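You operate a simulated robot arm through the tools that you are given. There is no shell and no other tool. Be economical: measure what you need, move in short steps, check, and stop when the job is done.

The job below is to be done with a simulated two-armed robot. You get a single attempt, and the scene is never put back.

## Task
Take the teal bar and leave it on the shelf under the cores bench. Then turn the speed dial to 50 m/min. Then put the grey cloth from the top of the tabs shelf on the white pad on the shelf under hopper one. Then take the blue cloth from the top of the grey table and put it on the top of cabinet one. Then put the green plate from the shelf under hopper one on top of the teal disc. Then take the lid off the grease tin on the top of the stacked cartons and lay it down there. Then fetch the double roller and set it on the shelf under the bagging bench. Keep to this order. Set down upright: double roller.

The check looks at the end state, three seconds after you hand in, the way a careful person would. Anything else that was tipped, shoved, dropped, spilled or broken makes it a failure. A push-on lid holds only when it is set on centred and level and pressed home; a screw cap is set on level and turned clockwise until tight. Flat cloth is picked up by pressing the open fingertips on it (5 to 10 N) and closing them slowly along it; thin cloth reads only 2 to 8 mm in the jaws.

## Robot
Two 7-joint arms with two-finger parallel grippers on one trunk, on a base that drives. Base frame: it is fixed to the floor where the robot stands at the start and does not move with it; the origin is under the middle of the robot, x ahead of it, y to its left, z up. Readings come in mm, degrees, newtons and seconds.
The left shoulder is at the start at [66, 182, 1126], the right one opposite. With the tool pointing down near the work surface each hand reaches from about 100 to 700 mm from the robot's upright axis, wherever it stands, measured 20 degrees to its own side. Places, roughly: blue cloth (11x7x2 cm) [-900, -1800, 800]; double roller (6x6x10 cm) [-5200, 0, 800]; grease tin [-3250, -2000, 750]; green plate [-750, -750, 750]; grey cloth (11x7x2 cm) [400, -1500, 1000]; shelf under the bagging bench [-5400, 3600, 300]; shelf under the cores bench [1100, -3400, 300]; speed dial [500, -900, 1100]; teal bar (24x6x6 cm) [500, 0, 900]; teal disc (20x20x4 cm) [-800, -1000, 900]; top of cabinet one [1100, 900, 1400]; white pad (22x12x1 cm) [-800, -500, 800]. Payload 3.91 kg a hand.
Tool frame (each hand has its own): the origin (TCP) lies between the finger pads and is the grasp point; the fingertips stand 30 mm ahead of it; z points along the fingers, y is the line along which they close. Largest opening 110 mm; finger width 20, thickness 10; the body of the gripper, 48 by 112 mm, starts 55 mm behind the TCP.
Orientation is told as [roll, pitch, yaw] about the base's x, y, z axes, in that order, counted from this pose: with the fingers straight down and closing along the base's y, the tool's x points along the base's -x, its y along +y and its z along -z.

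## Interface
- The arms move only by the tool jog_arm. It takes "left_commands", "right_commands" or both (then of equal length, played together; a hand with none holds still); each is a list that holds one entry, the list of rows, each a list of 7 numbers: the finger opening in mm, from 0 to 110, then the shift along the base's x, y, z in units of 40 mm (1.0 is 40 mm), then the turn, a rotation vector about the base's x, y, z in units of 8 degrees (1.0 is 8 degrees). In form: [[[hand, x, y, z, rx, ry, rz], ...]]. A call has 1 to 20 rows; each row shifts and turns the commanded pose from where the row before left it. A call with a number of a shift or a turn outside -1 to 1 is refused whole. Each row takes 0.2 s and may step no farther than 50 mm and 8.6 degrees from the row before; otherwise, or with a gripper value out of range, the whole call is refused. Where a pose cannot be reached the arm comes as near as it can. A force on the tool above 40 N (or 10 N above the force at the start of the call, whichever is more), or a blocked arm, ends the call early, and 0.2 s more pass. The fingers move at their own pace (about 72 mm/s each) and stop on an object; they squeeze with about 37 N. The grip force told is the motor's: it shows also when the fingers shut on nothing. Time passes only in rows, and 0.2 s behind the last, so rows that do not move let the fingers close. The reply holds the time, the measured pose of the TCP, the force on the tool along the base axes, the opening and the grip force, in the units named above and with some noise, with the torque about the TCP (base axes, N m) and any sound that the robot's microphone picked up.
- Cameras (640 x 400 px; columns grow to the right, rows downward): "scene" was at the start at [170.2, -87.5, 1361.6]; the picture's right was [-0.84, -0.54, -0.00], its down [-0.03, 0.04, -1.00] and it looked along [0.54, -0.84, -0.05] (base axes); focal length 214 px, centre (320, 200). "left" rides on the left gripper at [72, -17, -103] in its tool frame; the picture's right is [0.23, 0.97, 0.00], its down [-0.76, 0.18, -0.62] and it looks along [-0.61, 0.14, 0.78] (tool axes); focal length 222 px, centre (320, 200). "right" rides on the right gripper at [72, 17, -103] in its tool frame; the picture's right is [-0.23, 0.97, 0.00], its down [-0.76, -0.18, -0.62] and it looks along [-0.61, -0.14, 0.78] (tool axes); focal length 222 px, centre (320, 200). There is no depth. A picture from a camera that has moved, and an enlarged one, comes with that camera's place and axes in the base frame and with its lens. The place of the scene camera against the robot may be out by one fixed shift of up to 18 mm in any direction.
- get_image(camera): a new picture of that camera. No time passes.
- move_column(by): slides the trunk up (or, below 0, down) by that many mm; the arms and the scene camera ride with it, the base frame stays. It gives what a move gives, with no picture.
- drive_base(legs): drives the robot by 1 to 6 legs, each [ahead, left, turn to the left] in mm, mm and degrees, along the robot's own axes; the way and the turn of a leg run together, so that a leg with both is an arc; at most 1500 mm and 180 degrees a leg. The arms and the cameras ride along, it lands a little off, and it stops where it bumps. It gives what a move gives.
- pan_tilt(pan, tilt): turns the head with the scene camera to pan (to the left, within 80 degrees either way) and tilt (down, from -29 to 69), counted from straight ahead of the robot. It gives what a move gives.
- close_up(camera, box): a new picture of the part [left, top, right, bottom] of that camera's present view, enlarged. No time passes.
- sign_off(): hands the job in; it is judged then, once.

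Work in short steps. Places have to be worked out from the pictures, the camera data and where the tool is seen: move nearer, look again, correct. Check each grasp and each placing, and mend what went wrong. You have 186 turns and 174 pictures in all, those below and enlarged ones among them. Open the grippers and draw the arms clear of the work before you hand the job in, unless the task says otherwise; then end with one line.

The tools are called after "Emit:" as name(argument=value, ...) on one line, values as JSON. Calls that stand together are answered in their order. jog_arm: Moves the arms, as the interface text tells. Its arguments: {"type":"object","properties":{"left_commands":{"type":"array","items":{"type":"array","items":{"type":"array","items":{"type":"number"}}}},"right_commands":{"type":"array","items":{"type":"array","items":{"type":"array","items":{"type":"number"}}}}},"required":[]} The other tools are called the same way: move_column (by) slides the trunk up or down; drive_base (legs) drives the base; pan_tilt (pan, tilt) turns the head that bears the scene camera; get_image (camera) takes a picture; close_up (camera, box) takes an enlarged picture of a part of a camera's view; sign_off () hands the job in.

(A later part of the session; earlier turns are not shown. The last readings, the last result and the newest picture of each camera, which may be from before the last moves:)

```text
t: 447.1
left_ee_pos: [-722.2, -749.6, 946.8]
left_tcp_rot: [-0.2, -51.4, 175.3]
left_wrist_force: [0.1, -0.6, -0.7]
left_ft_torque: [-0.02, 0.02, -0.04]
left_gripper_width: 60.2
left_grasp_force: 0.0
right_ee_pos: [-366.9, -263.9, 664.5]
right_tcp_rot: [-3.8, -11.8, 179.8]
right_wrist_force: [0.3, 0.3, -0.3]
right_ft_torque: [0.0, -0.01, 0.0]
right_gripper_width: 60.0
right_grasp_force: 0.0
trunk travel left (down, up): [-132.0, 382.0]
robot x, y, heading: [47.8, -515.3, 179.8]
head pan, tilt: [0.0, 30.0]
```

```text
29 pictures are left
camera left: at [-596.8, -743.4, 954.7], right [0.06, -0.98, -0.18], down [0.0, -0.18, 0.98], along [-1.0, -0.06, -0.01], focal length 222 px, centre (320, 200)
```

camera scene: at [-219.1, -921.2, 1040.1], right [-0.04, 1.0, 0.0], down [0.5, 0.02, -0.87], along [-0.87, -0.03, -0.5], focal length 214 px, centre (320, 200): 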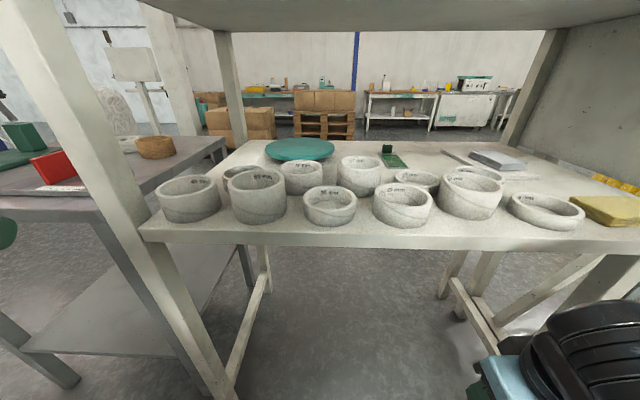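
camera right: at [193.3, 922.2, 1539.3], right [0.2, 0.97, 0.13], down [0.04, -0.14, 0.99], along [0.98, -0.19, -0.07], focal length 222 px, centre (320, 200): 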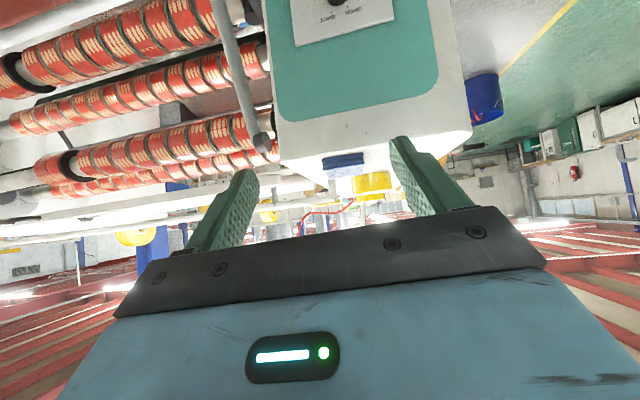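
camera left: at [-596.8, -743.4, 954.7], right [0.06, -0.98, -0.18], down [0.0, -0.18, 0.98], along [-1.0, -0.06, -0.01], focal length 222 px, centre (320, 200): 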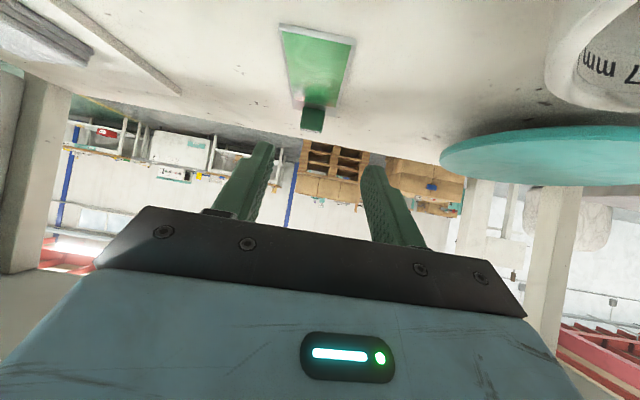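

The tab is about 14 mm to +y of the axis and around x -848. I move over it and come down astride it.

Emit:
jog_arm(left_commands=[[[60, -1, 0.2, 0, 0, 0, 0], [60, -1, 0.15, 0, 0, 0, 0], [60, -0.75, 0, 0, 0, 0, 0], [60, 0, 0, -0.6, 0, 0, 0], [60, 0, 0, -0.6, 0, 0, 0]]])

Emit:
get_image(camera="left")

```text
t: 448.3
left_ee_pos: [-830.8, -735.7, 897.4]
left_tcp_rot: [-0.3, -51.3, 175.3]
left_wrist_force: [0.4, -0.3, 0.6]
left_ft_torque: [-0.01, -0.01, 0.04]
left_gripper_width: 60.1
left_grasp_force: 0.1
left hand out of reach, approached as far as the arm can: row 3
right_ee_pos: [-367.3, -263.4, 665.5]
right_tcp_rot: [-3.8, -11.8, 179.9]
right_wrist_force: [-0.6, -0.2, -0.4]
right_ft_torque: [0.0, -0.01, 0.0]
right_gripper_width: 60.1
right_grasp_force: 0.0
trunk travel left (down, up): [-132.0, 382.0]
robot x, y, heading: [50.0, -523.4, 180.2]
head pan, tilt: [0.0, 30.0]
```

```text
28 pictures are left
camera left: at [-706.1, -728.7, 907.1], right [0.06, -0.98, -0.18], down [0.0, -0.18, 0.98], along [-1.0, -0.06, -0.01], focal length 222 px, centre (320, 200)
```

left: 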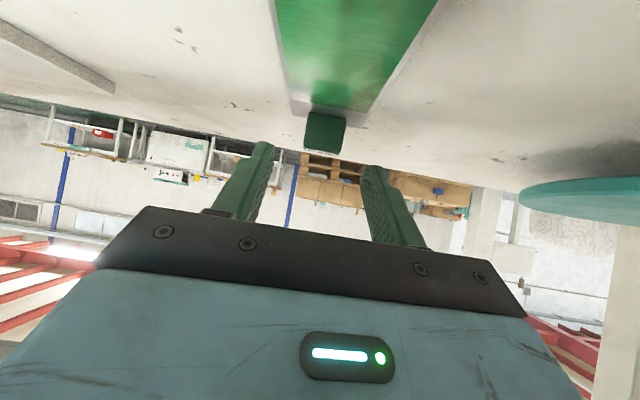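

Tab found at x≈-860, z 846–873, centred within 4 mm. I lower 20 mm, go in 8 mm and close.

Emit:
jog_arm(left_commands=[[[60, -0.2, -0.05, -0.25, 0, 0, 0], [60, 0, 0, -0.25, 0, 0, 0], [40, 0, 0, 0, 0, 0, 0], [20, 0, 0, 0, 0, 0, 0], [10, 0, 0, 0, 0, 0, 0], [10, 0, 0, 0, 0, 0, 0]]])

```text
t: 449.7
left_ee_pos: [-840.4, -739.3, 878.4]
left_tcp_rot: [-0.3, -51.4, 175.3]
left_wrist_force: [-0.8, 1.2, -1.1]
left_ft_torque: [0.09, -0.06, 0.09]
left_gripper_width: 28.1
left_grasp_force: 36.8
right_ee_pos: [-367.7, -263.5, 666.3]
right_tcp_rot: [-3.9, -11.8, 180.0]
right_wrist_force: [-0.8, 0.1, -0.2]
right_ft_torque: [-0.03, 0.03, -0.01]
right_gripper_width: 59.8
right_grasp_force: 0.0
trunk travel left (down, up): [-132.0, 382.0]
robot x, y, heading: [49.2, -522.3, 179.9]
head pan, tilt: [0.0, 30.0]
```

Gripped at 28 mm. I lift 72 mm and look.

Emit:
jog_arm(left_commands=[[[10, 0, 0, 0.5, 0, 0, 0], [10, 0, 0, 0.7, 0, 0, 0], [10, 0.3, 0, 0.6, 0, 0, 0], [10, 0.3, 0, 0, 0, 0, 0]]])

Emit:
get_image(camera="left")

```text
t: 450.7
left_ee_pos: [-813.3, -738.5, 950.4]
left_tcp_rot: [-0.3, -51.4, 175.2]
left_wrist_force: [0.0, 0.0, -2.8]
left_ft_torque: [-0.01, 0.05, 0.02]
left_gripper_width: 27.6
left_grasp_force: 37.3
left hand out of reach, approached as far as the arm can: row 2
right_ee_pos: [-367.6, -265.9, 665.7]
right_tcp_rot: [-3.8, -11.8, 179.9]
right_wrist_force: [-0.9, -1.5, 0.7]
right_ft_torque: [-0.02, -0.01, -0.01]
right_gripper_width: 59.9
right_grasp_force: 0.1
trunk travel left (down, up): [-132.0, 382.0]
robot x, y, heading: [48.1, -517.8, 179.8]
head pan, tilt: [0.0, 30.0]
```

```text
27 pictures are left
camera left: at [-687.5, -731.7, 958.5], right [0.06, -0.98, -0.18], down [0.0, -0.18, 0.98], along [-1.0, -0.06, -0.01], focal length 222 px, centre (320, 200)
```

left: 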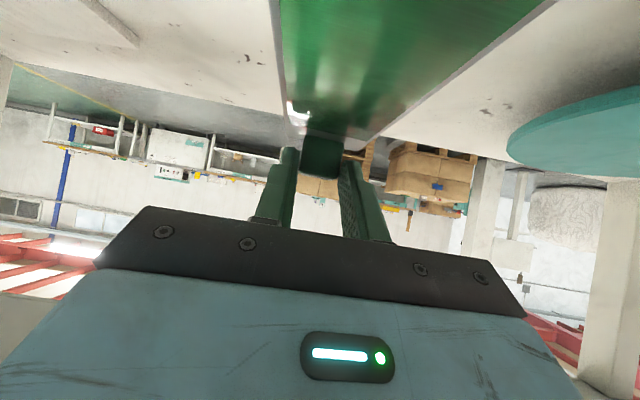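

The plate comes up level, tab and all. I strafe 255 mm left to bring it over the teal disc.

Emit:
drive_base(legs=[[0, 254, 0]])

Emit:
close_up(camera="scene", box=[100, 80, 340, 240])

Emit:
get_image(camera="left")

```text
t: 453.5
left_ee_pos: [-814.5, -992.8, 949.6]
left_tcp_rot: [-0.3, -51.4, 175.3]
left_wrist_force: [0.3, -0.2, -1.9]
left_ft_torque: [-0.01, 0.03, 0.02]
left_gripper_width: 27.5
left_grasp_force: 36.6
right_ee_pos: [-367.8, -519.5, 665.0]
right_tcp_rot: [-3.8, -11.7, 179.9]
right_wrist_force: [0.0, 0.9, -1.0]
right_ft_torque: [-0.01, -0.01, 0.03]
right_gripper_width: 60.1
right_grasp_force: 0.0
trunk travel left (down, up): [-132.0, 382.0]
robot x, y, heading: [51.1, -775.3, 179.7]
head pan, tilt: [0.0, 30.0]
```

```text
2.50 times, centred on (220, 160) of scene
camera zoom: at [-244.2, -787.3, 1039.9], right [0.0, 1.0, 0.0], down [0.5, 0.0, -0.87], along [-0.87, 0.0, -0.5], focal length 536 px, centre (570, 300)
```

zoom: 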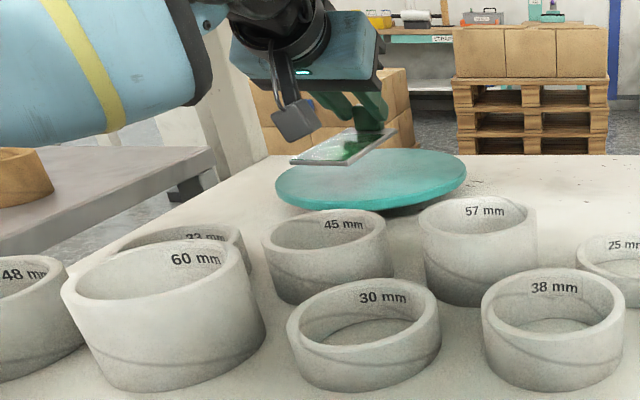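

```text
25 pictures are left
camera left: at [-688.1, -987.3, 958.3], right [0.06, -0.98, -0.18], down [0.0, -0.18, 0.98], along [-1.0, -0.06, -0.01], focal length 222 px, centre (320, 200)
```

left: 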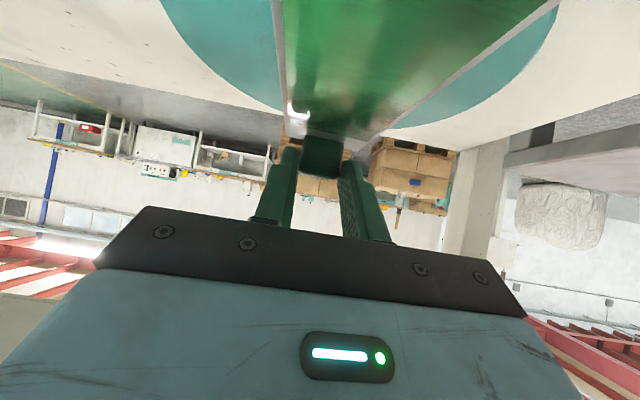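

The plate is centred over the disc within about 2 cm. I fine-tune and lower until contact.

Emit:
jog_arm(left_commands=[[[10, -0.35, 0.25, 0, 0, 0, 0], [10, 0, 0, -0.4, 0, 0, 0], [10, 0, 0, -0.2, 0, 0, 0], [10, 0, 0, -0.12, 0, 0, 0], [10, 0, 0, -0.1, 0, 0, 0], [10, 0, 0, -0.1, 0, 0, 0], [10, 0, 0, -0.1, 0, 0, 0]]])

```text
t: 455.1
left_ee_pos: [-827.5, -982.8, 913.3]
left_tcp_rot: [-0.4, -51.8, 175.4]
left_wrist_force: [-4.6, -0.9, 9.9]
left_ft_torque: [0.06, 0.09, 0.03]
left_gripper_width: 27.7
left_grasp_force: 37.0
right_ee_pos: [-367.3, -520.1, 665.3]
right_tcp_rot: [-3.7, -11.7, 179.9]
right_wrist_force: [-0.2, 0.2, -0.3]
right_ft_torque: [-0.01, -0.02, -0.02]
right_gripper_width: 59.8
right_grasp_force: 0.1
trunk travel left (down, up): [-132.0, 382.0]
robot x, y, heading: [50.6, -776.3, 179.9]
head pan, tilt: [0.0, 30.0]
```

Contact at 10 N. I open and lift straight up, then back out.

Emit:
jog_arm(left_commands=[[[40, 0, 0, 0, 0, 0, 0], [60, 0, 0, 0, 0, 0, 0], [60, 0, 0, 0, 0, 0, 0], [60, 0, 0, 0.5, 0, 0, 0], [60, 0, 0, 0.7, 0, 0, 0], [60, 0.8, 0, 0, 0, 0, 0], [60, 1, 0, 0, 0, 0, 0], [60, 1, 0, 0, 0, 0, 0], [60, 1, 0, 0, 0, 0, 0], [60, 1, 0, 0, 0, 0, 0], [60, 1, 0, 0.2, 0, 0, 0], [60, 1, 0, 0.2, 0, 0, 0], [60, 1, 0, 0, 0, 0, 0], [60, 1, 0, 0, 0, 0, 0], [60, 1, 0, 0, 0, 0, 0], [60, 1, 0, 0, 0, 0, 0]]])

Emit:
get_image(camera="scene")

```text
t: 458.5
left_ee_pos: [-393.2, -981.7, 974.2]
left_tcp_rot: [-0.3, -51.3, 175.3]
left_wrist_force: [-0.4, -0.9, -0.1]
left_ft_torque: [0.0, 0.0, 0.01]
left_gripper_width: 60.0
left_grasp_force: 0.0
right_ee_pos: [-367.0, -518.0, 665.1]
right_tcp_rot: [-3.8, -11.8, 179.9]
right_wrist_force: [-0.1, -0.1, -0.6]
right_ft_torque: [0.0, 0.01, -0.04]
right_gripper_width: 59.9
right_grasp_force: 0.0
trunk travel left (down, up): [-132.0, 382.0]
robot x, y, heading: [49.5, -778.6, 179.6]
head pan, tilt: [0.0, 30.0]
```

```text
24 pictures are left
camera scene: at [-243.6, -787.0, 1040.1], right [0.0, 1.0, 0.0], down [0.5, 0.0, -0.87], along [-0.87, 0.0, -0.5], focal length 214 px, centre (320, 200)
```

scene: 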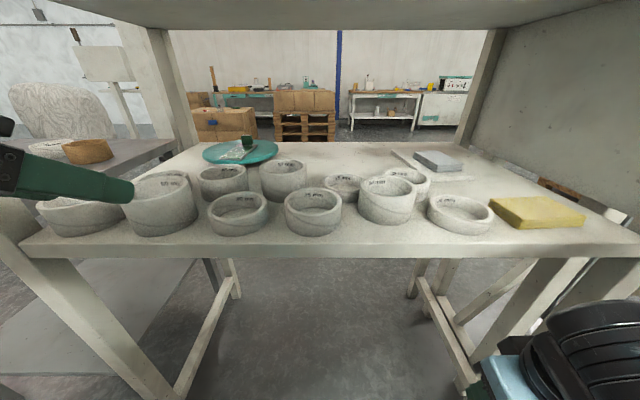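

The plate sits on the disc and everything else is in order. Next comes the grease tin: I raise the trunk and drive around the grey table toward the cartons.

Emit:
move_column(by=250)

Emit:
drive_base(legs=[[0, 810, 0], [0, 800, 0], [1400, 0, 0], [1000, 0, 0]])

Emit:
pan_tilt(pan=-20, tilt=30)

Emit:
get_image(camera="scene")

```text
t: 461.1
left_ee_pos: [-395.7, -983.4, 1222.3]
left_tcp_rot: [-0.4, -51.3, 175.2]
left_wrist_force: [0.1, 0.7, -0.7]
left_ft_torque: [-0.02, 0.0, 0.02]
left_gripper_width: 59.9
left_grasp_force: 0.1
right_ee_pos: [-367.2, -519.5, 915.1]
right_tcp_rot: [-3.8, -11.7, 179.8]
right_wrist_force: [-0.6, -0.6, 0.0]
right_ft_torque: [0.0, 0.04, 0.03]
right_gripper_width: 59.7
right_grasp_force: 0.0
trunk travel left (down, up): [-382.0, 132.0]
robot x, y, heading: [45.1, -776.2, 179.9]
head pan, tilt: [0.0, 30.0]
```

```text
t: 487.0
left_ee_pos: [-2775.7, -2585.3, 1224.1]
left_tcp_rot: [-0.2, -51.3, 174.8]
left_wrist_force: [0.6, -0.3, 0.6]
left_ft_torque: [0.0, 0.01, -0.01]
left_gripper_width: 60.0
left_grasp_force: 0.1
right_ee_pos: [-2742.7, -2121.7, 916.0]
right_tcp_rot: [-3.8, -11.8, 179.2]
right_wrist_force: [-0.7, -0.5, 0.7]
right_ft_torque: [-0.02, 0.0, -0.01]
right_gripper_width: 59.9
right_grasp_force: 0.1
trunk travel left (down, up): [-382.0, 132.0]
robot x, y, heading: [-2323.6, -2387.1, 179.3]
head pan, tilt: [0.0, 30.0]
```

```text
t: 487.9
left_ee_pos: [-2775.9, -2585.6, 1224.2]
left_tcp_rot: [-0.3, -51.4, 174.6]
left_wrist_force: [-0.1, 0.0, 0.6]
left_ft_torque: [-0.03, -0.01, 0.01]
left_gripper_width: 60.2
left_grasp_force: 0.0
right_ee_pos: [-2741.5, -2122.3, 915.8]
right_tcp_rot: [-3.8, -11.9, 179.2]
right_wrist_force: [0.7, -0.8, 0.4]
right_ft_torque: [-0.02, 0.02, 0.01]
right_gripper_width: 60.1
right_grasp_force: 0.0
trunk travel left (down, up): [-382.0, 132.0]
robot x, y, heading: [-2326.2, -2384.9, 179.5]
head pan, tilt: [-20.0, 30.0]
```

```text
23 pictures are left
camera scene: at [-2532.3, -2361.7, 1309.6], right [0.35, 0.94, 0.0], down [0.47, -0.18, -0.87], along [-0.81, 0.31, -0.5], focal length 214 px, centre (320, 200)
```

scene: 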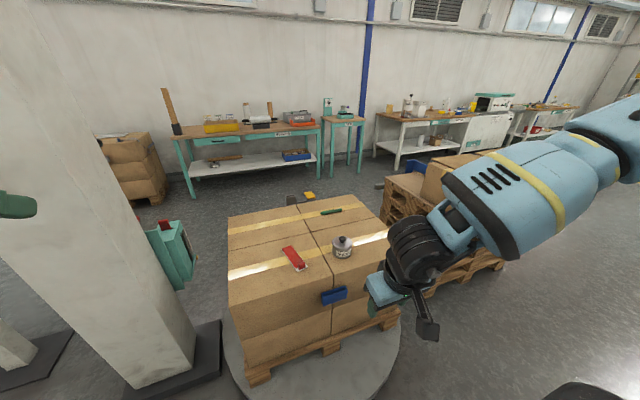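

Emit:
close_up(camera="scene", box=[270, 195, 400, 310])

```text
3.48 times, centred on (335, 252) of scene
camera zoom: at [-2532.3, -2361.7, 1309.6], right [0.35, 0.94, 0.0], down [0.47, -0.18, -0.87], along [-0.81, 0.31, -0.5], focal length 746 px, centre (268, 17)
```

zoom: 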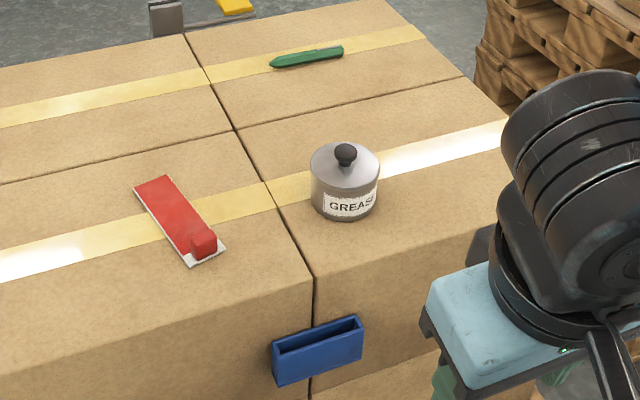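

The tin has a knobbed lid at about (-3044, -2083), knob z≈795–820. I drive in and bring the right hand upright above it.

Emit:
drive_base(legs=[[195, -38, 0.5]])

Emit:
jog_arm(right_commands=[[[60, -0.8, 0, 0, 0, -0.75, 0], [60, -0.8, 0, 0, -0.4, -0.75, 0], [60, -0.9, 0, -0.3, 0, 0, 0]]])

Emit:
get_image(camera="right")

```text
t: 489.4
left_ee_pos: [-2967.8, -2548.6, 1223.3]
left_tcp_rot: [-0.2, -51.4, 175.1]
left_wrist_force: [-0.8, 0.5, -0.3]
left_ft_torque: [0.01, 0.0, -0.01]
left_gripper_width: 59.9
left_grasp_force: 0.1
right_ee_pos: [-2936.8, -2085.4, 915.3]
right_tcp_rot: [-3.8, -11.7, 179.8]
right_wrist_force: [0.1, -0.5, -0.2]
right_ft_torque: [-0.02, -0.03, 0.0]
right_gripper_width: 60.3
right_grasp_force: 0.0
trunk travel left (down, up): [-382.0, 132.0]
robot x, y, heading: [-2520.8, -2346.5, 179.4]
head pan, tilt: [-20.0, 30.0]
```

```text
t: 490.2
left_ee_pos: [-2968.0, -2550.0, 1223.2]
left_tcp_rot: [-0.2, -51.4, 175.1]
left_wrist_force: [-0.7, 0.0, -0.7]
left_ft_torque: [0.01, 0.01, 0.0]
left_gripper_width: 59.8
left_grasp_force: 0.0
right_ee_pos: [-3037.5, -2086.1, 902.7]
right_tcp_rot: [-0.6, 0.4, 179.5]
right_wrist_force: [-0.6, 0.0, 0.0]
right_ft_torque: [-0.01, -0.01, 0.03]
right_gripper_width: 60.1
right_grasp_force: 0.0
trunk travel left (down, up): [-382.0, 132.0]
robot x, y, heading: [-2525.5, -2345.8, 179.6]
head pan, tilt: [-20.0, 30.0]
```

```text
21 pictures are left
camera right: at [-2967.1, -2105.4, 1006.6], right [-0.24, -0.97, -0.01], down [-0.76, 0.18, 0.62], along [-0.6, 0.16, -0.78], focal length 222 px, centre (320, 200)
```

right: 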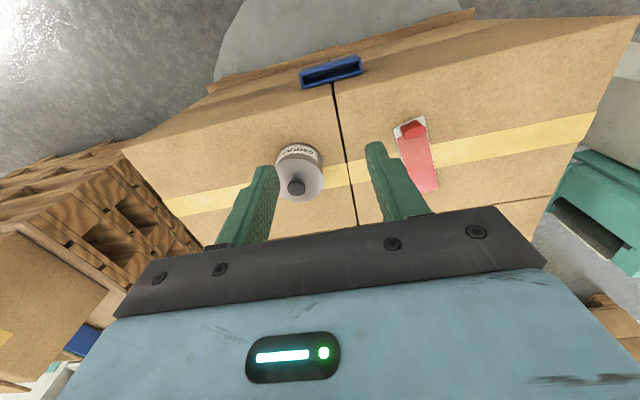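

Triangulating puts the knob further and lower, about (-3165, -2012, 700). I move the hand over it and look again.

Emit:
jog_arm(right_commands=[[[60, -0.9, 0.5, -0.2, 0, 0, 0], [60, -0.9, 0.5, -0.4, 0, 0, 0], [60, -0.9, 0.5, -0.5, 0, 0, 0], [60, -0.3, 0.3, -0.8, 0, 0, 0], [60, 0, 0, 0, 0, 0, 0]]])

Emit:
get_image(camera="right")

```text
t: 491.4
left_ee_pos: [-2966.1, -2549.1, 1223.0]
left_tcp_rot: [-0.3, -51.4, 175.0]
left_wrist_force: [-0.4, 0.4, -0.3]
left_ft_torque: [-0.01, 0.0, 0.04]
left_gripper_width: 59.9
left_grasp_force: 0.0
right_ee_pos: [-3154.2, -2012.4, 827.4]
right_tcp_rot: [-0.7, 0.3, 179.3]
right_wrist_force: [0.4, -0.1, -0.8]
right_ft_torque: [0.02, -0.02, 0.0]
right_gripper_width: 60.0
right_grasp_force: 0.1
trunk travel left (down, up): [-382.0, 132.0]
robot x, y, heading: [-2517.9, -2348.2, 179.7]
head pan, tilt: [-20.0, 30.0]
```

```text
20 pictures are left
camera right: at [-3083.2, -2031.4, 931.2], right [-0.24, -0.97, -0.01], down [-0.76, 0.18, 0.62], along [-0.6, 0.16, -0.78], focal length 222 px, centre (320, 200)
```

right: 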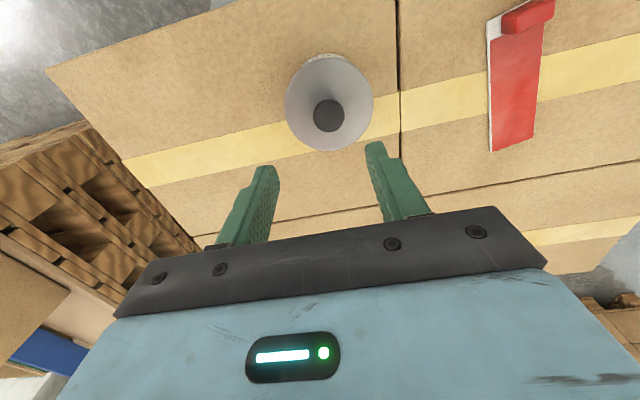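

Knob at (-3143, -2021, top ≈740). I align, lower so the tips come just above the lid, and close on the knob.

Emit:
jog_arm(right_commands=[[[60, 0.28, -0.23, -0.6, 0, 0, 0], [60, 0, 0, -0.6, 0, 0, 0], [60, 0, 0, -0.4, 0, 0, 0], [60, 0, 0, -0.15, 0, 0, 0], [60, 0, 0, 0, 0, 0, 0]]])

Emit:
get_image(camera="right")

```text
t: 492.6
left_ee_pos: [-2967.4, -2548.9, 1222.9]
left_tcp_rot: [-0.2, -51.4, 175.0]
left_wrist_force: [-0.5, 0.5, 0.0]
left_ft_torque: [-0.01, 0.02, -0.01]
left_gripper_width: 60.1
left_grasp_force: 0.0
right_ee_pos: [-3138.6, -2020.8, 758.4]
right_tcp_rot: [-0.6, 0.2, 179.4]
right_wrist_force: [0.3, 0.3, -0.1]
right_ft_torque: [-0.02, 0.0, 0.0]
right_gripper_width: 59.9
right_grasp_force: 0.1
right hand out of reach, approached as far as the arm can: row 4
trunk travel left (down, up): [-382.0, 132.0]
robot x, y, heading: [-2521.1, -2346.2, 179.7]
head pan, tilt: [-20.0, 30.0]
```

```text
19 pictures are left
camera right: at [-3069.0, -2040.2, 862.3], right [-0.24, -0.97, -0.01], down [-0.76, 0.18, 0.62], along [-0.6, 0.16, -0.78], focal length 222 px, centre (320, 200)
```

right: 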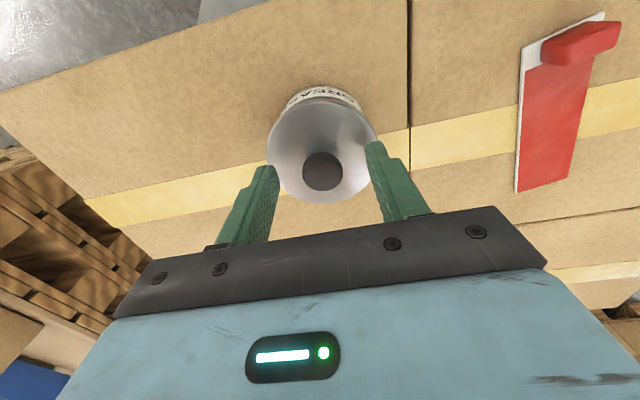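

The knob is centred between the tips. I lower 8 mm with the trunk and close.

Emit:
move_column(by=-8)

Emit:
jog_arm(right_commands=[[[40, 0, 0, 0, 0, 0, 0], [25, 0, 0, 0, 0, 0, 0], [10, 0, 0, 0, 0, 0, 0], [5, 0, 0, 0, 0, 0, 0]]])

Emit:
jog_arm(right_commands=[[[0, 0, 0, 0.15, 0, 0, 0], [0, 0, 0, 0.2, 0, 0, 0]]])

Emit:
get_image(camera="right")

```text
t: 493.2
left_ee_pos: [-2967.8, -2550.7, 1216.0]
left_tcp_rot: [-0.2, -51.4, 175.0]
left_wrist_force: [0.6, 0.7, 0.7]
left_ft_torque: [0.02, 0.02, 0.02]
left_gripper_width: 59.6
left_grasp_force: 0.1
right_ee_pos: [-3140.0, -2021.3, 752.2]
right_tcp_rot: [-0.7, 0.2, 179.4]
right_wrist_force: [0.0, -0.1, 1.5]
right_ft_torque: [-0.03, -0.01, 0.01]
right_gripper_width: 59.8
right_grasp_force: 0.1
trunk travel left (down, up): [-374.0, 140.0]
robot x, y, heading: [-2522.6, -2344.6, 179.6]
head pan, tilt: [-20.0, 30.0]
```

```text
t: 494.2
left_ee_pos: [-2966.8, -2549.2, 1216.0]
left_tcp_rot: [-0.3, -51.3, 175.0]
left_wrist_force: [0.2, 0.3, -0.7]
left_ft_torque: [-0.05, -0.04, -0.03]
left_gripper_width: 60.2
left_grasp_force: 0.1
right_ee_pos: [-3140.5, -2022.4, 750.5]
right_tcp_rot: [-0.7, 0.3, 179.4]
right_wrist_force: [0.2, 1.1, 0.5]
right_ft_torque: [0.03, 0.06, 0.03]
right_gripper_width: 26.2
right_grasp_force: 36.9
trunk travel left (down, up): [-374.0, 140.0]
robot x, y, heading: [-2522.2, -2349.8, 179.4]
head pan, tilt: [-20.0, 30.0]
```

```text
t: 494.8
left_ee_pos: [-2966.7, -2549.7, 1216.2]
left_tcp_rot: [-0.2, -51.4, 175.0]
left_wrist_force: [0.2, -0.4, -0.6]
left_ft_torque: [-0.05, 0.03, 0.02]
left_gripper_width: 59.8
left_grasp_force: 0.1
right_ee_pos: [-3141.4, -2021.9, 765.9]
right_tcp_rot: [-0.5, 0.2, 179.4]
right_wrist_force: [0.4, -0.1, -3.8]
right_ft_torque: [-0.03, -0.05, -0.01]
right_gripper_width: 26.3
right_grasp_force: 36.9
trunk travel left (down, up): [-374.0, 140.0]
robot x, y, heading: [-2519.4, -2342.5, 179.6]
head pan, tilt: [-20.0, 30.0]
```

```text
18 pictures are left
camera right: at [-3070.9, -2040.8, 869.6], right [-0.24, -0.97, -0.01], down [-0.76, 0.18, 0.62], along [-0.6, 0.16, -0.78], focal length 222 px, centre (320, 200)
```

right: 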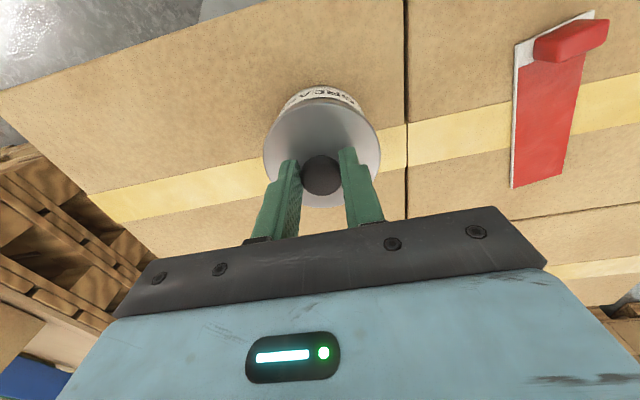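

Emit:
jog_arm(right_commands=[[[0, 0, 0, 0.4, 0, 0, 0], [0, 0, 0, 0, 0, 0, 0]]])

Emit:
close_up(camera="scene", box=[330, 190, 500, 320])

```text
t: 495.4
left_ee_pos: [-2967.2, -2548.7, 1216.1]
left_tcp_rot: [-0.3, -51.4, 175.0]
left_wrist_force: [-0.1, -1.2, 0.0]
left_ft_torque: [-0.01, 0.0, 0.02]
left_gripper_width: 59.9
left_grasp_force: 0.0
right_ee_pos: [-3141.3, -2021.1, 781.0]
right_tcp_rot: [-0.6, 0.3, 179.3]
right_wrist_force: [0.4, 0.1, -3.8]
right_ft_torque: [-0.01, 0.0, -0.03]
right_gripper_width: 26.5
right_grasp_force: 36.9
trunk travel left (down, up): [-374.0, 140.0]
robot x, y, heading: [-2520.6, -2346.0, 179.8]
head pan, tilt: [-20.0, 30.0]
```

```text
3.08 times, centred on (415, 255) of scene
camera zoom: at [-2728.7, -2323.3, 1300.7], right [0.35, 0.94, 0.0], down [0.47, -0.17, -0.87], along [-0.81, 0.3, -0.5], focal length 660 px, centre (28, 31)
```

zoom: 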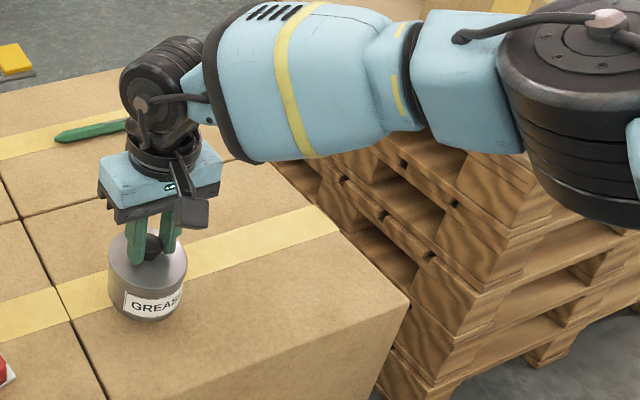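

The tin comes up with its lid, so the other hand must hold the body. I set it back down, release, and move the base so the tin is straight ahead of both arms.

Emit:
jog_arm(right_commands=[[[0, 0, 0, -0.45, 0, 0, 0], [0, 0, 0, -0.28, 0, 0, 0], [0, 0, 0, 0, 0, 0, 0], [40, 0, 0, 0, 0, 0, 0], [60, 0, 0, 0, 0, 0, 0], [60, 0, 0, 0.7, 0, 0, 0], [60, 0, 0, 1, 0, 0, 0], [60, 0, 0, 1, 0, 0, 0], [60, 0, 0, 0.6, 0, 0, 0]]])

Emit:
drive_base(legs=[[0, -310, 0]])

Emit:
jog_arm(left_commands=[[[100, -0.3, 0.6, -1, 0, 0, 0], [100, -0.3, 0.6, -1, 0, 0, 0], [100, 0, 0.6, -1, 0, 0, 0], [100, 0, 0.7, -1, 0, 0, 0], [100, 0, 0.7, -1, 0, 0, 0], [100, 0, 0.7, -1, 0, 0, 0], [100, 0, 0.7, -1, 0, 0, 0], [100, 0, 0.7, -1, 0, 0, 0], [100, 0, 0, -1, 0, 0, 0], [100, 0, 0, -1, 0, 0, 0]]], right_commands=[[[60, 0, 0.5, 0.5, 0, 0, 0], [60, 0, 0.5, 0.5, 0, 0, 0], [60, 0, 0.5, 0.5, 0, 0, 0], [60, 0, 0.5, 0.3, 0, 0, 0], [60, 0, 0, 0, 0, 0, 0], [60, 0, 0, 0, 0, 0, 0], [60, 0, 0, 0, 0, 0, 0], [60, 0, 0, 0, 0, 0, 0], [60, 0, 0, 0, 0, 0, 0], [60, 0, 0, 0, 0, 0, 0]]])

Emit:
get_image(camera="left")

```text
t: 497.4
left_ee_pos: [-2967.2, -2549.3, 1217.1]
left_tcp_rot: [-0.3, -51.4, 174.9]
left_wrist_force: [-0.4, -0.6, -0.2]
left_ft_torque: [0.03, 0.0, -0.03]
left_gripper_width: 60.1
left_grasp_force: 0.1
right_ee_pos: [-3140.1, -2021.4, 884.2]
right_tcp_rot: [-0.8, 0.2, 179.4]
right_wrist_force: [0.0, -0.2, 0.1]
right_ft_torque: [-0.01, 0.01, -0.02]
right_gripper_width: 59.5
right_grasp_force: 0.1
trunk travel left (down, up): [-374.0, 140.0]
robot x, y, heading: [-2519.4, -2344.4, 179.7]
head pan, tilt: [-20.0, 30.0]
```

```text
t: 500.7
left_ee_pos: [-2965.8, -2238.4, 1216.2]
left_tcp_rot: [-0.3, -51.3, 175.0]
left_wrist_force: [-0.2, -0.3, -1.1]
left_ft_torque: [-0.03, 0.0, 0.01]
left_gripper_width: 59.8
left_grasp_force: 0.1
right_ee_pos: [-3138.0, -1710.6, 884.1]
right_tcp_rot: [-0.7, 0.2, 179.3]
right_wrist_force: [0.0, -0.3, 0.0]
right_ft_torque: [-0.03, 0.01, -0.02]
right_gripper_width: 60.0
right_grasp_force: 0.0
trunk travel left (down, up): [-374.0, 140.0]
robot x, y, heading: [-2518.5, -2036.1, 179.6]
head pan, tilt: [-20.0, 30.0]
```

```text
t: 502.9
left_ee_pos: [-2989.3, -2026.7, 812.5]
left_tcp_rot: [-0.4, -51.4, 175.0]
left_wrist_force: [0.6, 0.5, -0.6]
left_ft_torque: [-0.01, -0.01, -0.02]
left_gripper_width: 100.3
left_grasp_force: 0.0
right_ee_pos: [-3136.2, -1630.1, 956.5]
right_tcp_rot: [-0.6, 0.2, 179.4]
right_wrist_force: [0.0, 0.3, 0.2]
right_ft_torque: [-0.02, 0.01, -0.07]
right_gripper_width: 60.0
right_grasp_force: 0.1
trunk travel left (down, up): [-374.0, 140.0]
robot x, y, heading: [-2521.0, -2035.9, 179.2]
head pan, tilt: [-20.0, 30.0]
```

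```text
16 pictures are left
camera left: at [-2863.1, -2020.7, 820.8], right [0.05, -0.98, -0.18], down [0.0, -0.18, 0.98], along [-1.0, -0.05, -0.01], focal length 222 px, centre (320, 200)
```

left: 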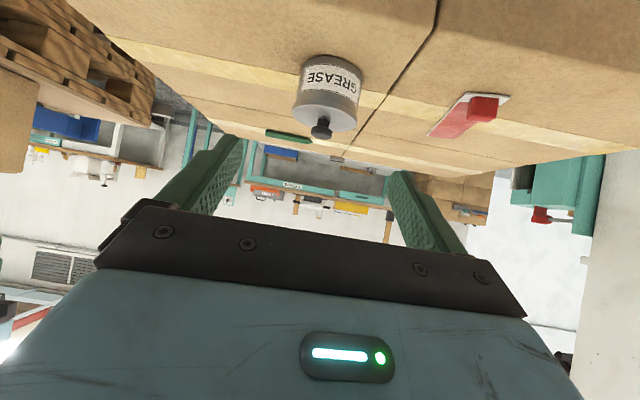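

The tin stands straight ahead, with its base at z≈667. I bring the left fingers astride its body and grip it.

Emit:
jog_arm(left_commands=[[[105, 0, 0.08, -0.9, 0, 0, 0], [105, 0, 0, -0.9, 0, 0, 0], [105, 0, 0, -0.75, 0, 0, 0], [105, -0.9, 0, 0, 0, 0, 0], [105, -0.9, 0, 0, 0, 0, 0], [105, -0.9, 0, 0, 0, 0, 0], [105, -0.8, 0, 0, 0, 0, 0], [105, 0, 0, 0, 0, 0, 0]]])

Emit:
get_image(camera="left")

```text
t: 504.7
left_ee_pos: [-3127.9, -2021.7, 711.9]
left_tcp_rot: [-0.4, -51.4, 174.9]
left_wrist_force: [0.8, -0.2, -1.0]
left_ft_torque: [-0.02, 0.02, 0.0]
left_gripper_width: 104.9
left_grasp_force: 0.1
right_ee_pos: [-3135.9, -1629.6, 956.8]
right_tcp_rot: [-0.7, 0.3, 179.3]
right_wrist_force: [-1.4, 0.5, 0.2]
right_ft_torque: [0.03, -0.01, 0.02]
right_gripper_width: 60.0
right_grasp_force: 0.1
trunk travel left (down, up): [-374.0, 140.0]
robot x, y, heading: [-2518.7, -2034.7, 179.5]
head pan, tilt: [-20.0, 30.0]
```

```text
15 pictures are left
camera left: at [-3002.5, -2016.4, 720.7], right [0.05, -0.98, -0.18], down [-0.01, -0.18, 0.98], along [-1.0, -0.05, -0.01], focal length 222 px, centre (320, 200)
```

left: 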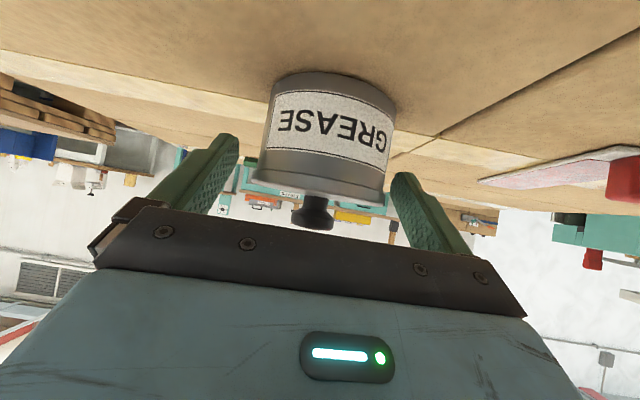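

The fingers are level with the lid's skirt, so I lower 12 mm and draw back 8 mm to grip only the body, then close.

Emit:
jog_arm(left_commands=[[[105, 0.2, 0, -0.15, 0, 0, 0], [105, 0, 0, -0.15, 0, 0, 0], [85, 0, 0, 0, 0, 0, 0], [70, 0, 0, 0, 0, 0, 0], [60, 0, 0, 0, 0, 0, 0], [60, 0, 0, 0, 0, 0, 0]]])

Emit:
jog_arm(right_commands=[[[60, -0.12, -1, 0, 0, 0, 0], [60, 0, -1, 0, 0, 0, 0], [60, 0, -1, 0, 0, 0, 0], [60, 0, -1, 0, 0, 0, 0], [60, 0, -1, 0, 0, 0, 0], [60, 0, -1, 0, 0, 0, 0], [60, 0, -1, 0, 0, 0, 0], [60, 0, -1, 0, 0, 0, 0], [60, 0, -1, 0, 0, 0, 0], [60, 0, -0.8, 0, 0, 0, 0], [60, 0, 0, -1, 0, 0, 0], [60, 0, 0, -1, 0, 0, 0], [60, 0, 0, -0.8, 0, 0, 0]]])

Emit:
get_image(camera="right")

```text
t: 506.1
left_ee_pos: [-3121.0, -2023.0, 700.8]
left_tcp_rot: [-0.3, -51.4, 175.0]
left_wrist_force: [-1.4, -0.8, -0.2]
left_ft_torque: [-0.17, 0.1, -0.02]
left_gripper_width: 79.1
left_grasp_force: 37.3
right_ee_pos: [-3137.3, -1630.5, 956.6]
right_tcp_rot: [-0.7, 0.3, 179.3]
right_wrist_force: [0.8, 0.2, 0.8]
right_ft_torque: [0.02, 0.02, -0.01]
right_gripper_width: 60.0
right_grasp_force: 0.0
trunk travel left (down, up): [-374.0, 140.0]
robot x, y, heading: [-2519.2, -2034.6, 179.4]
head pan, tilt: [-20.0, 30.0]
```

```text
t: 508.9
left_ee_pos: [-3120.6, -2022.2, 700.7]
left_tcp_rot: [-0.4, -51.4, 174.9]
left_wrist_force: [1.8, 0.1, 0.4]
left_ft_torque: [-0.17, 0.05, 0.08]
left_gripper_width: 79.3
left_grasp_force: 36.8
right_ee_pos: [-3098.9, -1824.9, 831.8]
right_tcp_rot: [-0.7, 0.0, 179.3]
right_wrist_force: [-0.3, 0.4, 0.0]
right_ft_torque: [0.0, -0.02, -0.01]
right_gripper_width: 60.2
right_grasp_force: 0.1
right hand out of reach, approached as far as the arm can: row 4, 5, 6, 7, 8, 9, 10
trunk travel left (down, up): [-374.0, 140.0]
robot x, y, heading: [-2523.7, -2031.7, 179.4]
head pan, tilt: [-20.0, 30.0]
```

```text
14 pictures are left
camera right: at [-3029.2, -1844.4, 936.0], right [-0.24, -0.97, -0.01], down [-0.76, 0.18, 0.62], along [-0.6, 0.16, -0.78], focal length 222 px, centre (320, 200)
```

right: 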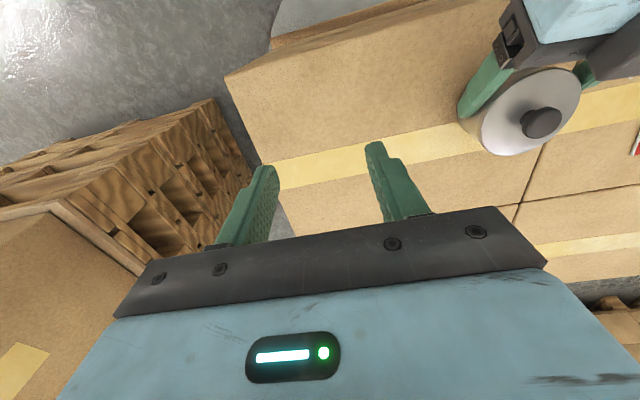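

The left hand holds the tin body firmly, but the upright right hand can't reach that close to the centre. I lift the tin 20 mm and carry it toward the right hand.

Emit:
jog_arm(left_commands=[[[60, 0, 0, 0.6, 0, 0, 0], [60, 0, 0.9, 0, 0, 0, 0], [60, 0, 0.9, 0, 0, 0, 0], [60, 0, 0.9, 0, 0, 0, 0], [60, 0, 0.9, 0, 0, 0, 0], [60, 0, 0.6, 0, 0, 0, 0]]])

```text
t: 510.5
left_ee_pos: [-3141.3, -1891.3, 719.2]
left_tcp_rot: [1.5, -51.4, 175.9]
left_wrist_force: [0.3, 0.3, -3.6]
left_ft_torque: [-0.02, -0.13, -0.01]
left_gripper_width: 79.3
left_grasp_force: 37.2
right_ee_pos: [-3098.9, -1826.0, 832.0]
right_tcp_rot: [-0.6, 0.2, 179.3]
right_wrist_force: [0.4, -0.1, 0.2]
right_ft_torque: [-0.02, 0.0, -0.02]
right_gripper_width: 59.9
right_grasp_force: 0.1
trunk travel left (down, up): [-374.0, 140.0]
robot x, y, heading: [-2520.4, -2039.8, 179.3]
head pan, tilt: [-20.0, 30.0]
stopped in row 6 (left hand): the arm was blocked; the commanded pose is now the measured one
```

The left arm carried the tin to about (-3161, -1890). I bring the right hand over the knob, letting it yaw inward to ease its reach.

Emit:
jog_arm(right_commands=[[[60, 0, 0, 0.1, 0, 0, 0.9], [60, -0.3, -0.2, 0, 0, 0, 0.9], [60, -0.4, -0.4, 0, 0, 0, 0.9], [60, -0.4, -0.5, 0, 0, 0, 0.9], [60, -0.4, -0.5, 0, 0, 0, 0]]])

Emit:
get_image(camera="right")

```text
t: 511.7
left_ee_pos: [-3141.6, -1890.5, 719.1]
left_tcp_rot: [1.5, -51.5, 176.0]
left_wrist_force: [-0.3, 0.3, -3.8]
left_ft_torque: [-0.02, -0.07, 0.02]
left_gripper_width: 79.3
left_grasp_force: 37.0
right_ee_pos: [-3094.6, -1833.1, 839.7]
right_tcp_rot: [-0.6, 0.1, -151.7]
right_wrist_force: [0.2, 0.4, 0.3]
right_ft_torque: [-0.02, 0.02, 0.03]
right_gripper_width: 59.8
right_grasp_force: 0.1
right hand out of reach, approached as far as the arm can: row 2, 3, 4, 5
trunk travel left (down, up): [-374.0, 140.0]
robot x, y, heading: [-2521.4, -2033.5, 179.3]
head pan, tilt: [-20.0, 30.0]
```

```text
13 pictures are left
camera right: at [-3024.1, -1815.9, 942.7], right [0.26, -0.97, -0.01], down [-0.75, -0.21, 0.62], along [-0.6, -0.15, -0.78], focal length 222 px, centre (320, 200)
```

right: 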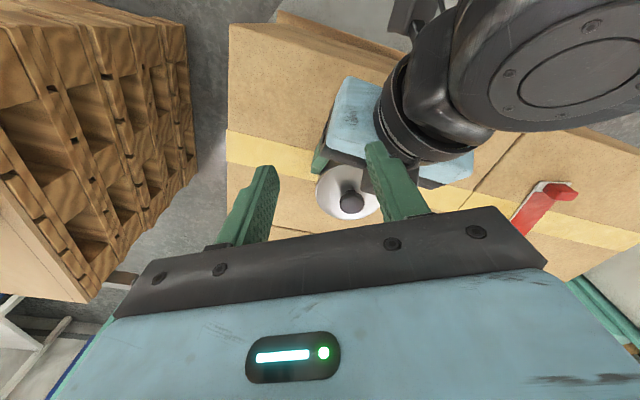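

The right arm can't go inside about 20° of straight ahead. I draw the tin nearer with the left hand, where that line lies closer to the centre.

Emit:
jog_arm(left_commands=[[[60, 0.9, 0.1, 0.2, 0, 0, 0], [60, 0.9, 0.1, 0, 0, 0, 0], [60, 0.9, 0.1, 0, 0, 0, 0], [60, 0.9, 0.1, 0, 0, 0, 0], [60, 0.9, 0.1, 0, 0, 0, 0]]], right_commands=[[[60, 0.9, 0, 0.4, 0, 0, 0], [60, 0.9, 0, 0.4, 0, 0, 0], [60, 0.9, 0, 0, 0, 0, 0], [60, 0.6, 0, 0, 0, 0, 0], [60, 0, -0.5, 0, 0, 0, 0]]])

Emit:
get_image(camera="right")

```text
t: 512.9
left_ee_pos: [-2960.7, -1869.9, 727.5]
left_tcp_rot: [1.3, -51.6, 176.0]
left_wrist_force: [0.3, 0.9, -3.2]
left_ft_torque: [-0.01, -0.09, -0.01]
left_gripper_width: 79.3
left_grasp_force: 37.8
right_ee_pos: [-2963.2, -1855.8, 871.7]
right_tcp_rot: [-0.6, 0.3, -151.8]
right_wrist_force: [0.2, -0.3, -0.2]
right_ft_torque: [0.0, 0.01, -0.04]
right_gripper_width: 60.2
right_grasp_force: 0.1
trunk travel left (down, up): [-374.0, 140.0]
robot x, y, heading: [-2518.6, -2034.5, 179.5]
head pan, tilt: [-20.0, 30.0]
```

```text
12 pictures are left
camera right: at [-2892.0, -1838.0, 975.2], right [0.26, -0.97, -0.01], down [-0.76, -0.21, 0.62], along [-0.6, -0.15, -0.78], focal length 222 px, centre (320, 200)
```

right: 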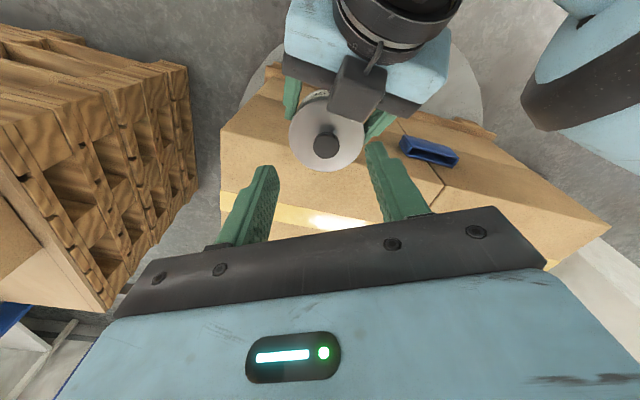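

The knob is now within reach, at about (-2980, -1866, top ≈767). I centre the right hand on it, lower and grip.

Emit:
jog_arm(right_commands=[[[60, -0.43, -0.25, 0, 0, 0, 0], [60, 0, 0, -0.8, 0, 0, 0], [60, 0, 0, -0.8, 0, 0, 0], [60, 0, 0, -0.5, 0, 0, 0], [60, 0, 0, 0, 0, 0, 0]]])

Emit:
get_image(camera="right")

```text
t: 514.1
left_ee_pos: [-2962.0, -1867.5, 729.0]
left_tcp_rot: [1.4, -51.5, 176.0]
left_wrist_force: [-0.1, -0.2, -4.3]
left_ft_torque: [-0.02, -0.12, -0.04]
left_gripper_width: 79.2
left_grasp_force: 36.7
right_ee_pos: [-2982.7, -1864.0, 786.4]
right_tcp_rot: [-0.7, 0.2, -152.0]
right_wrist_force: [-0.7, 0.0, -0.7]
right_ft_torque: [0.04, 0.02, 0.0]
right_gripper_width: 59.7
right_grasp_force: 0.0
trunk travel left (down, up): [-374.0, 140.0]
robot x, y, heading: [-2519.9, -2031.3, 179.5]
head pan, tilt: [-20.0, 30.0]
```

```text
11 pictures are left
camera right: at [-2911.2, -1846.7, 889.9], right [0.26, -0.97, -0.01], down [-0.75, -0.21, 0.62], along [-0.6, -0.15, -0.78], focal length 222 px, centre (320, 200)
```

right: 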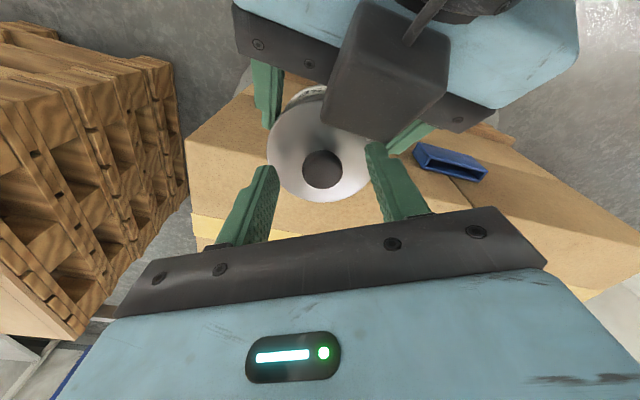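

Knob centred. I lower 8 mm, close on it, and pull straight up while the left hand holds the tin.

Emit:
jog_arm(right_commands=[[[60, 0, 0, -0.22, 0, 0, 0], [40, 0, 0, 0, 0, 0, 0], [20, 0, 0, 0, 0, 0, 0], [5, 0, 0, 0, 0, 0, 0], [0, 0, 0, 0, 0, 0, 0], [0, 0, 0, 0.1, 0, 0, 0], [0, 0, 0, 0.15, 0, 0, 0], [0, 0, 0, 0.2, 0, 0, 0], [0, 0, 0, 0.3, 0, 0, 0], [0, 0, 0, 0.5, 0, 0, 0]]])

Emit:
get_image(camera="right")

```text
t: 516.3
left_ee_pos: [-2960.5, -1867.7, 726.9]
left_tcp_rot: [1.3, -51.6, 175.9]
left_wrist_force: [-0.7, -0.8, -3.9]
left_ft_torque: [0.01, -0.08, -0.01]
left_gripper_width: 79.5
left_grasp_force: 37.2
right_ee_pos: [-2979.7, -1865.7, 827.5]
right_tcp_rot: [-0.6, 0.1, -151.9]
right_wrist_force: [-0.6, 0.0, -1.4]
right_ft_torque: [0.01, 0.01, -0.04]
right_gripper_width: 25.3
right_grasp_force: 36.9
trunk travel left (down, up): [-374.0, 140.0]
robot x, y, heading: [-2516.4, -2033.6, 179.4]
head pan, tilt: [-20.0, 30.0]
heard: snap
```

```text
10 pictures are left
camera right: at [-2909.4, -1847.8, 931.5], right [0.26, -0.97, -0.01], down [-0.75, -0.21, 0.62], along [-0.6, -0.15, -0.78], focal length 222 px, centre (320, 200)
```

right: 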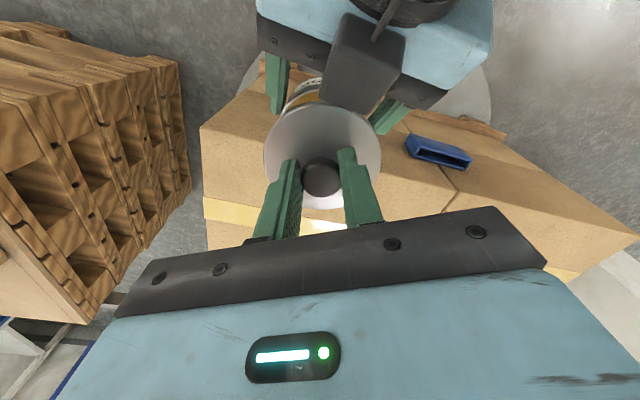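

A snap: the lid is off. I move the right hand aside with the lid and carry the open tin back to its place with the left.

Emit:
jog_arm(right_commands=[[[0, 0, 0.3, 0.8, 0, 0, 0], [0, 0, 0.9, 0.2, 0, 0, 0], [0, 0, 0.9, 0, 0, 0, 0], [0, 0, 0.4, 0, 0, 0, 0], [0, 0, 0, 0, 0, 0, 0], [0, 0, 0, 0, 0, 0, 0], [0, 0, 0, 0, 0, 0, 0], [0, 0, 0, 0, 0, 0, 0], [0, 0, 0, 0, 0, 0, 0], [0, 0, 0, 0, 0, 0, 0]]], left_commands=[[[60, 0, 0, 0, 0, 0, 0], [60, 0, -0.3, 0, 0, 0, 0], [60, -0.3, -0.6, 0, 0, 0, 0], [60, -0.6, -0.6, 0, 0, 0, 0], [60, -0.6, -0.6, 0, 0, 0, 0], [60, -0.6, -0.6, 0, 0, 0, 0], [60, -0.6, -0.6, 0, 0, 0, 0], [60, -0.6, -0.5, 0, 0, 0, 0], [60, -0.7, -0.08, 0, 0, 0, 0], [60, 0, 0, -0.4, 0, 0, 0]]])

```text
t: 518.5
left_ee_pos: [-3119.7, -2022.9, 710.6]
left_tcp_rot: [1.3, -51.6, 175.9]
left_wrist_force: [-0.5, 0.0, -3.4]
left_ft_torque: [0.06, -0.09, 0.0]
left_gripper_width: 79.3
left_grasp_force: 36.8
right_ee_pos: [-2982.5, -1765.5, 869.7]
right_tcp_rot: [-0.6, 0.1, -151.8]
right_wrist_force: [0.1, -0.2, -0.1]
right_ft_torque: [0.02, -0.02, 0.01]
right_gripper_width: 25.0
right_grasp_force: 37.0
trunk travel left (down, up): [-374.0, 140.0]
robot x, y, heading: [-2518.1, -2037.8, 179.4]
head pan, tilt: [-20.0, 30.0]
```

Emit:
jog_arm(left_commands=[[[60, 0, 0, -0.1, 0.2, 0, 0], [60, 0, 0, -0.08, 0, 0, 0], [60, 0, 0, -0.06, 0, 0, 0], [90, 0, 0, 0, 0, 0, 0], [105, 0, 0, 0, 0, 0, 0], [105, 0, 0, 0, 0, 0, 0], [105, 0.6, 0, 0, 0, 0, 0], [105, 0.9, 0, 0, 0, 0, 0], [105, 0.9, 0, 0, 0, 0, 0], [105, 0.5, -0.5, 0.8, 0, 0, 0]]], right_commands=[[[0, -0.6, -0.3, 0, 0, 0, 0], [0, -0.6, -0.3, 0, 0, 0, 0], [0, -0.6, -0.3, 0, 0, 0, 0], [0, -0.6, -0.3, 0, 0, 0, 0], [0, -0.6, -0.3, 0, 0, 0, 0], [0, 0, 0, -0.6, 0, 0, 0], [0, 0, 0, -0.6, 0, 0, 0], [0, 0, 0, -0.6, 0, 0, 0], [0, 0, 0, -0.6, 0, 0, 0], [0, 0, 0, -0.4, 0, 0, 0]]])

Emit:
get_image(camera="right")

```text
t: 520.7
left_ee_pos: [-3004.4, -2043.6, 733.9]
left_tcp_rot: [-1.3, -51.6, 178.0]
left_wrist_force: [0.4, -0.4, 0.2]
left_ft_torque: [-0.02, -0.04, 0.0]
left_gripper_width: 105.1
left_grasp_force: 0.1
right_ee_pos: [-3086.6, -1812.1, 764.6]
right_tcp_rot: [-0.6, 0.2, -151.9]
right_wrist_force: [0.0, 0.8, -0.6]
right_ft_torque: [0.03, -0.02, -0.02]
right_gripper_width: 24.9
right_grasp_force: 37.4
right hand out of reach, approached as far as the arm can: row 8, 9, 10
trunk travel left (down, up): [-374.0, 140.0]
robot x, y, heading: [-2516.4, -2035.8, 179.4]
head pan, tilt: [-20.0, 30.0]
```

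```text
9 pictures are left
camera right: at [-3015.3, -1794.3, 867.5], right [0.26, -0.97, -0.01], down [-0.75, -0.21, 0.62], along [-0.61, -0.15, -0.78], focal length 222 px, centre (320, 200)
```

right: 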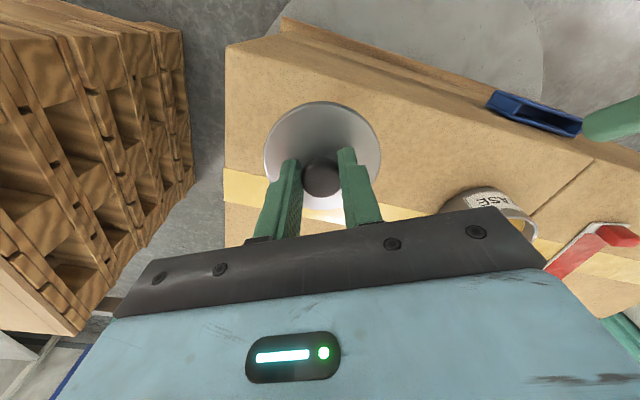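

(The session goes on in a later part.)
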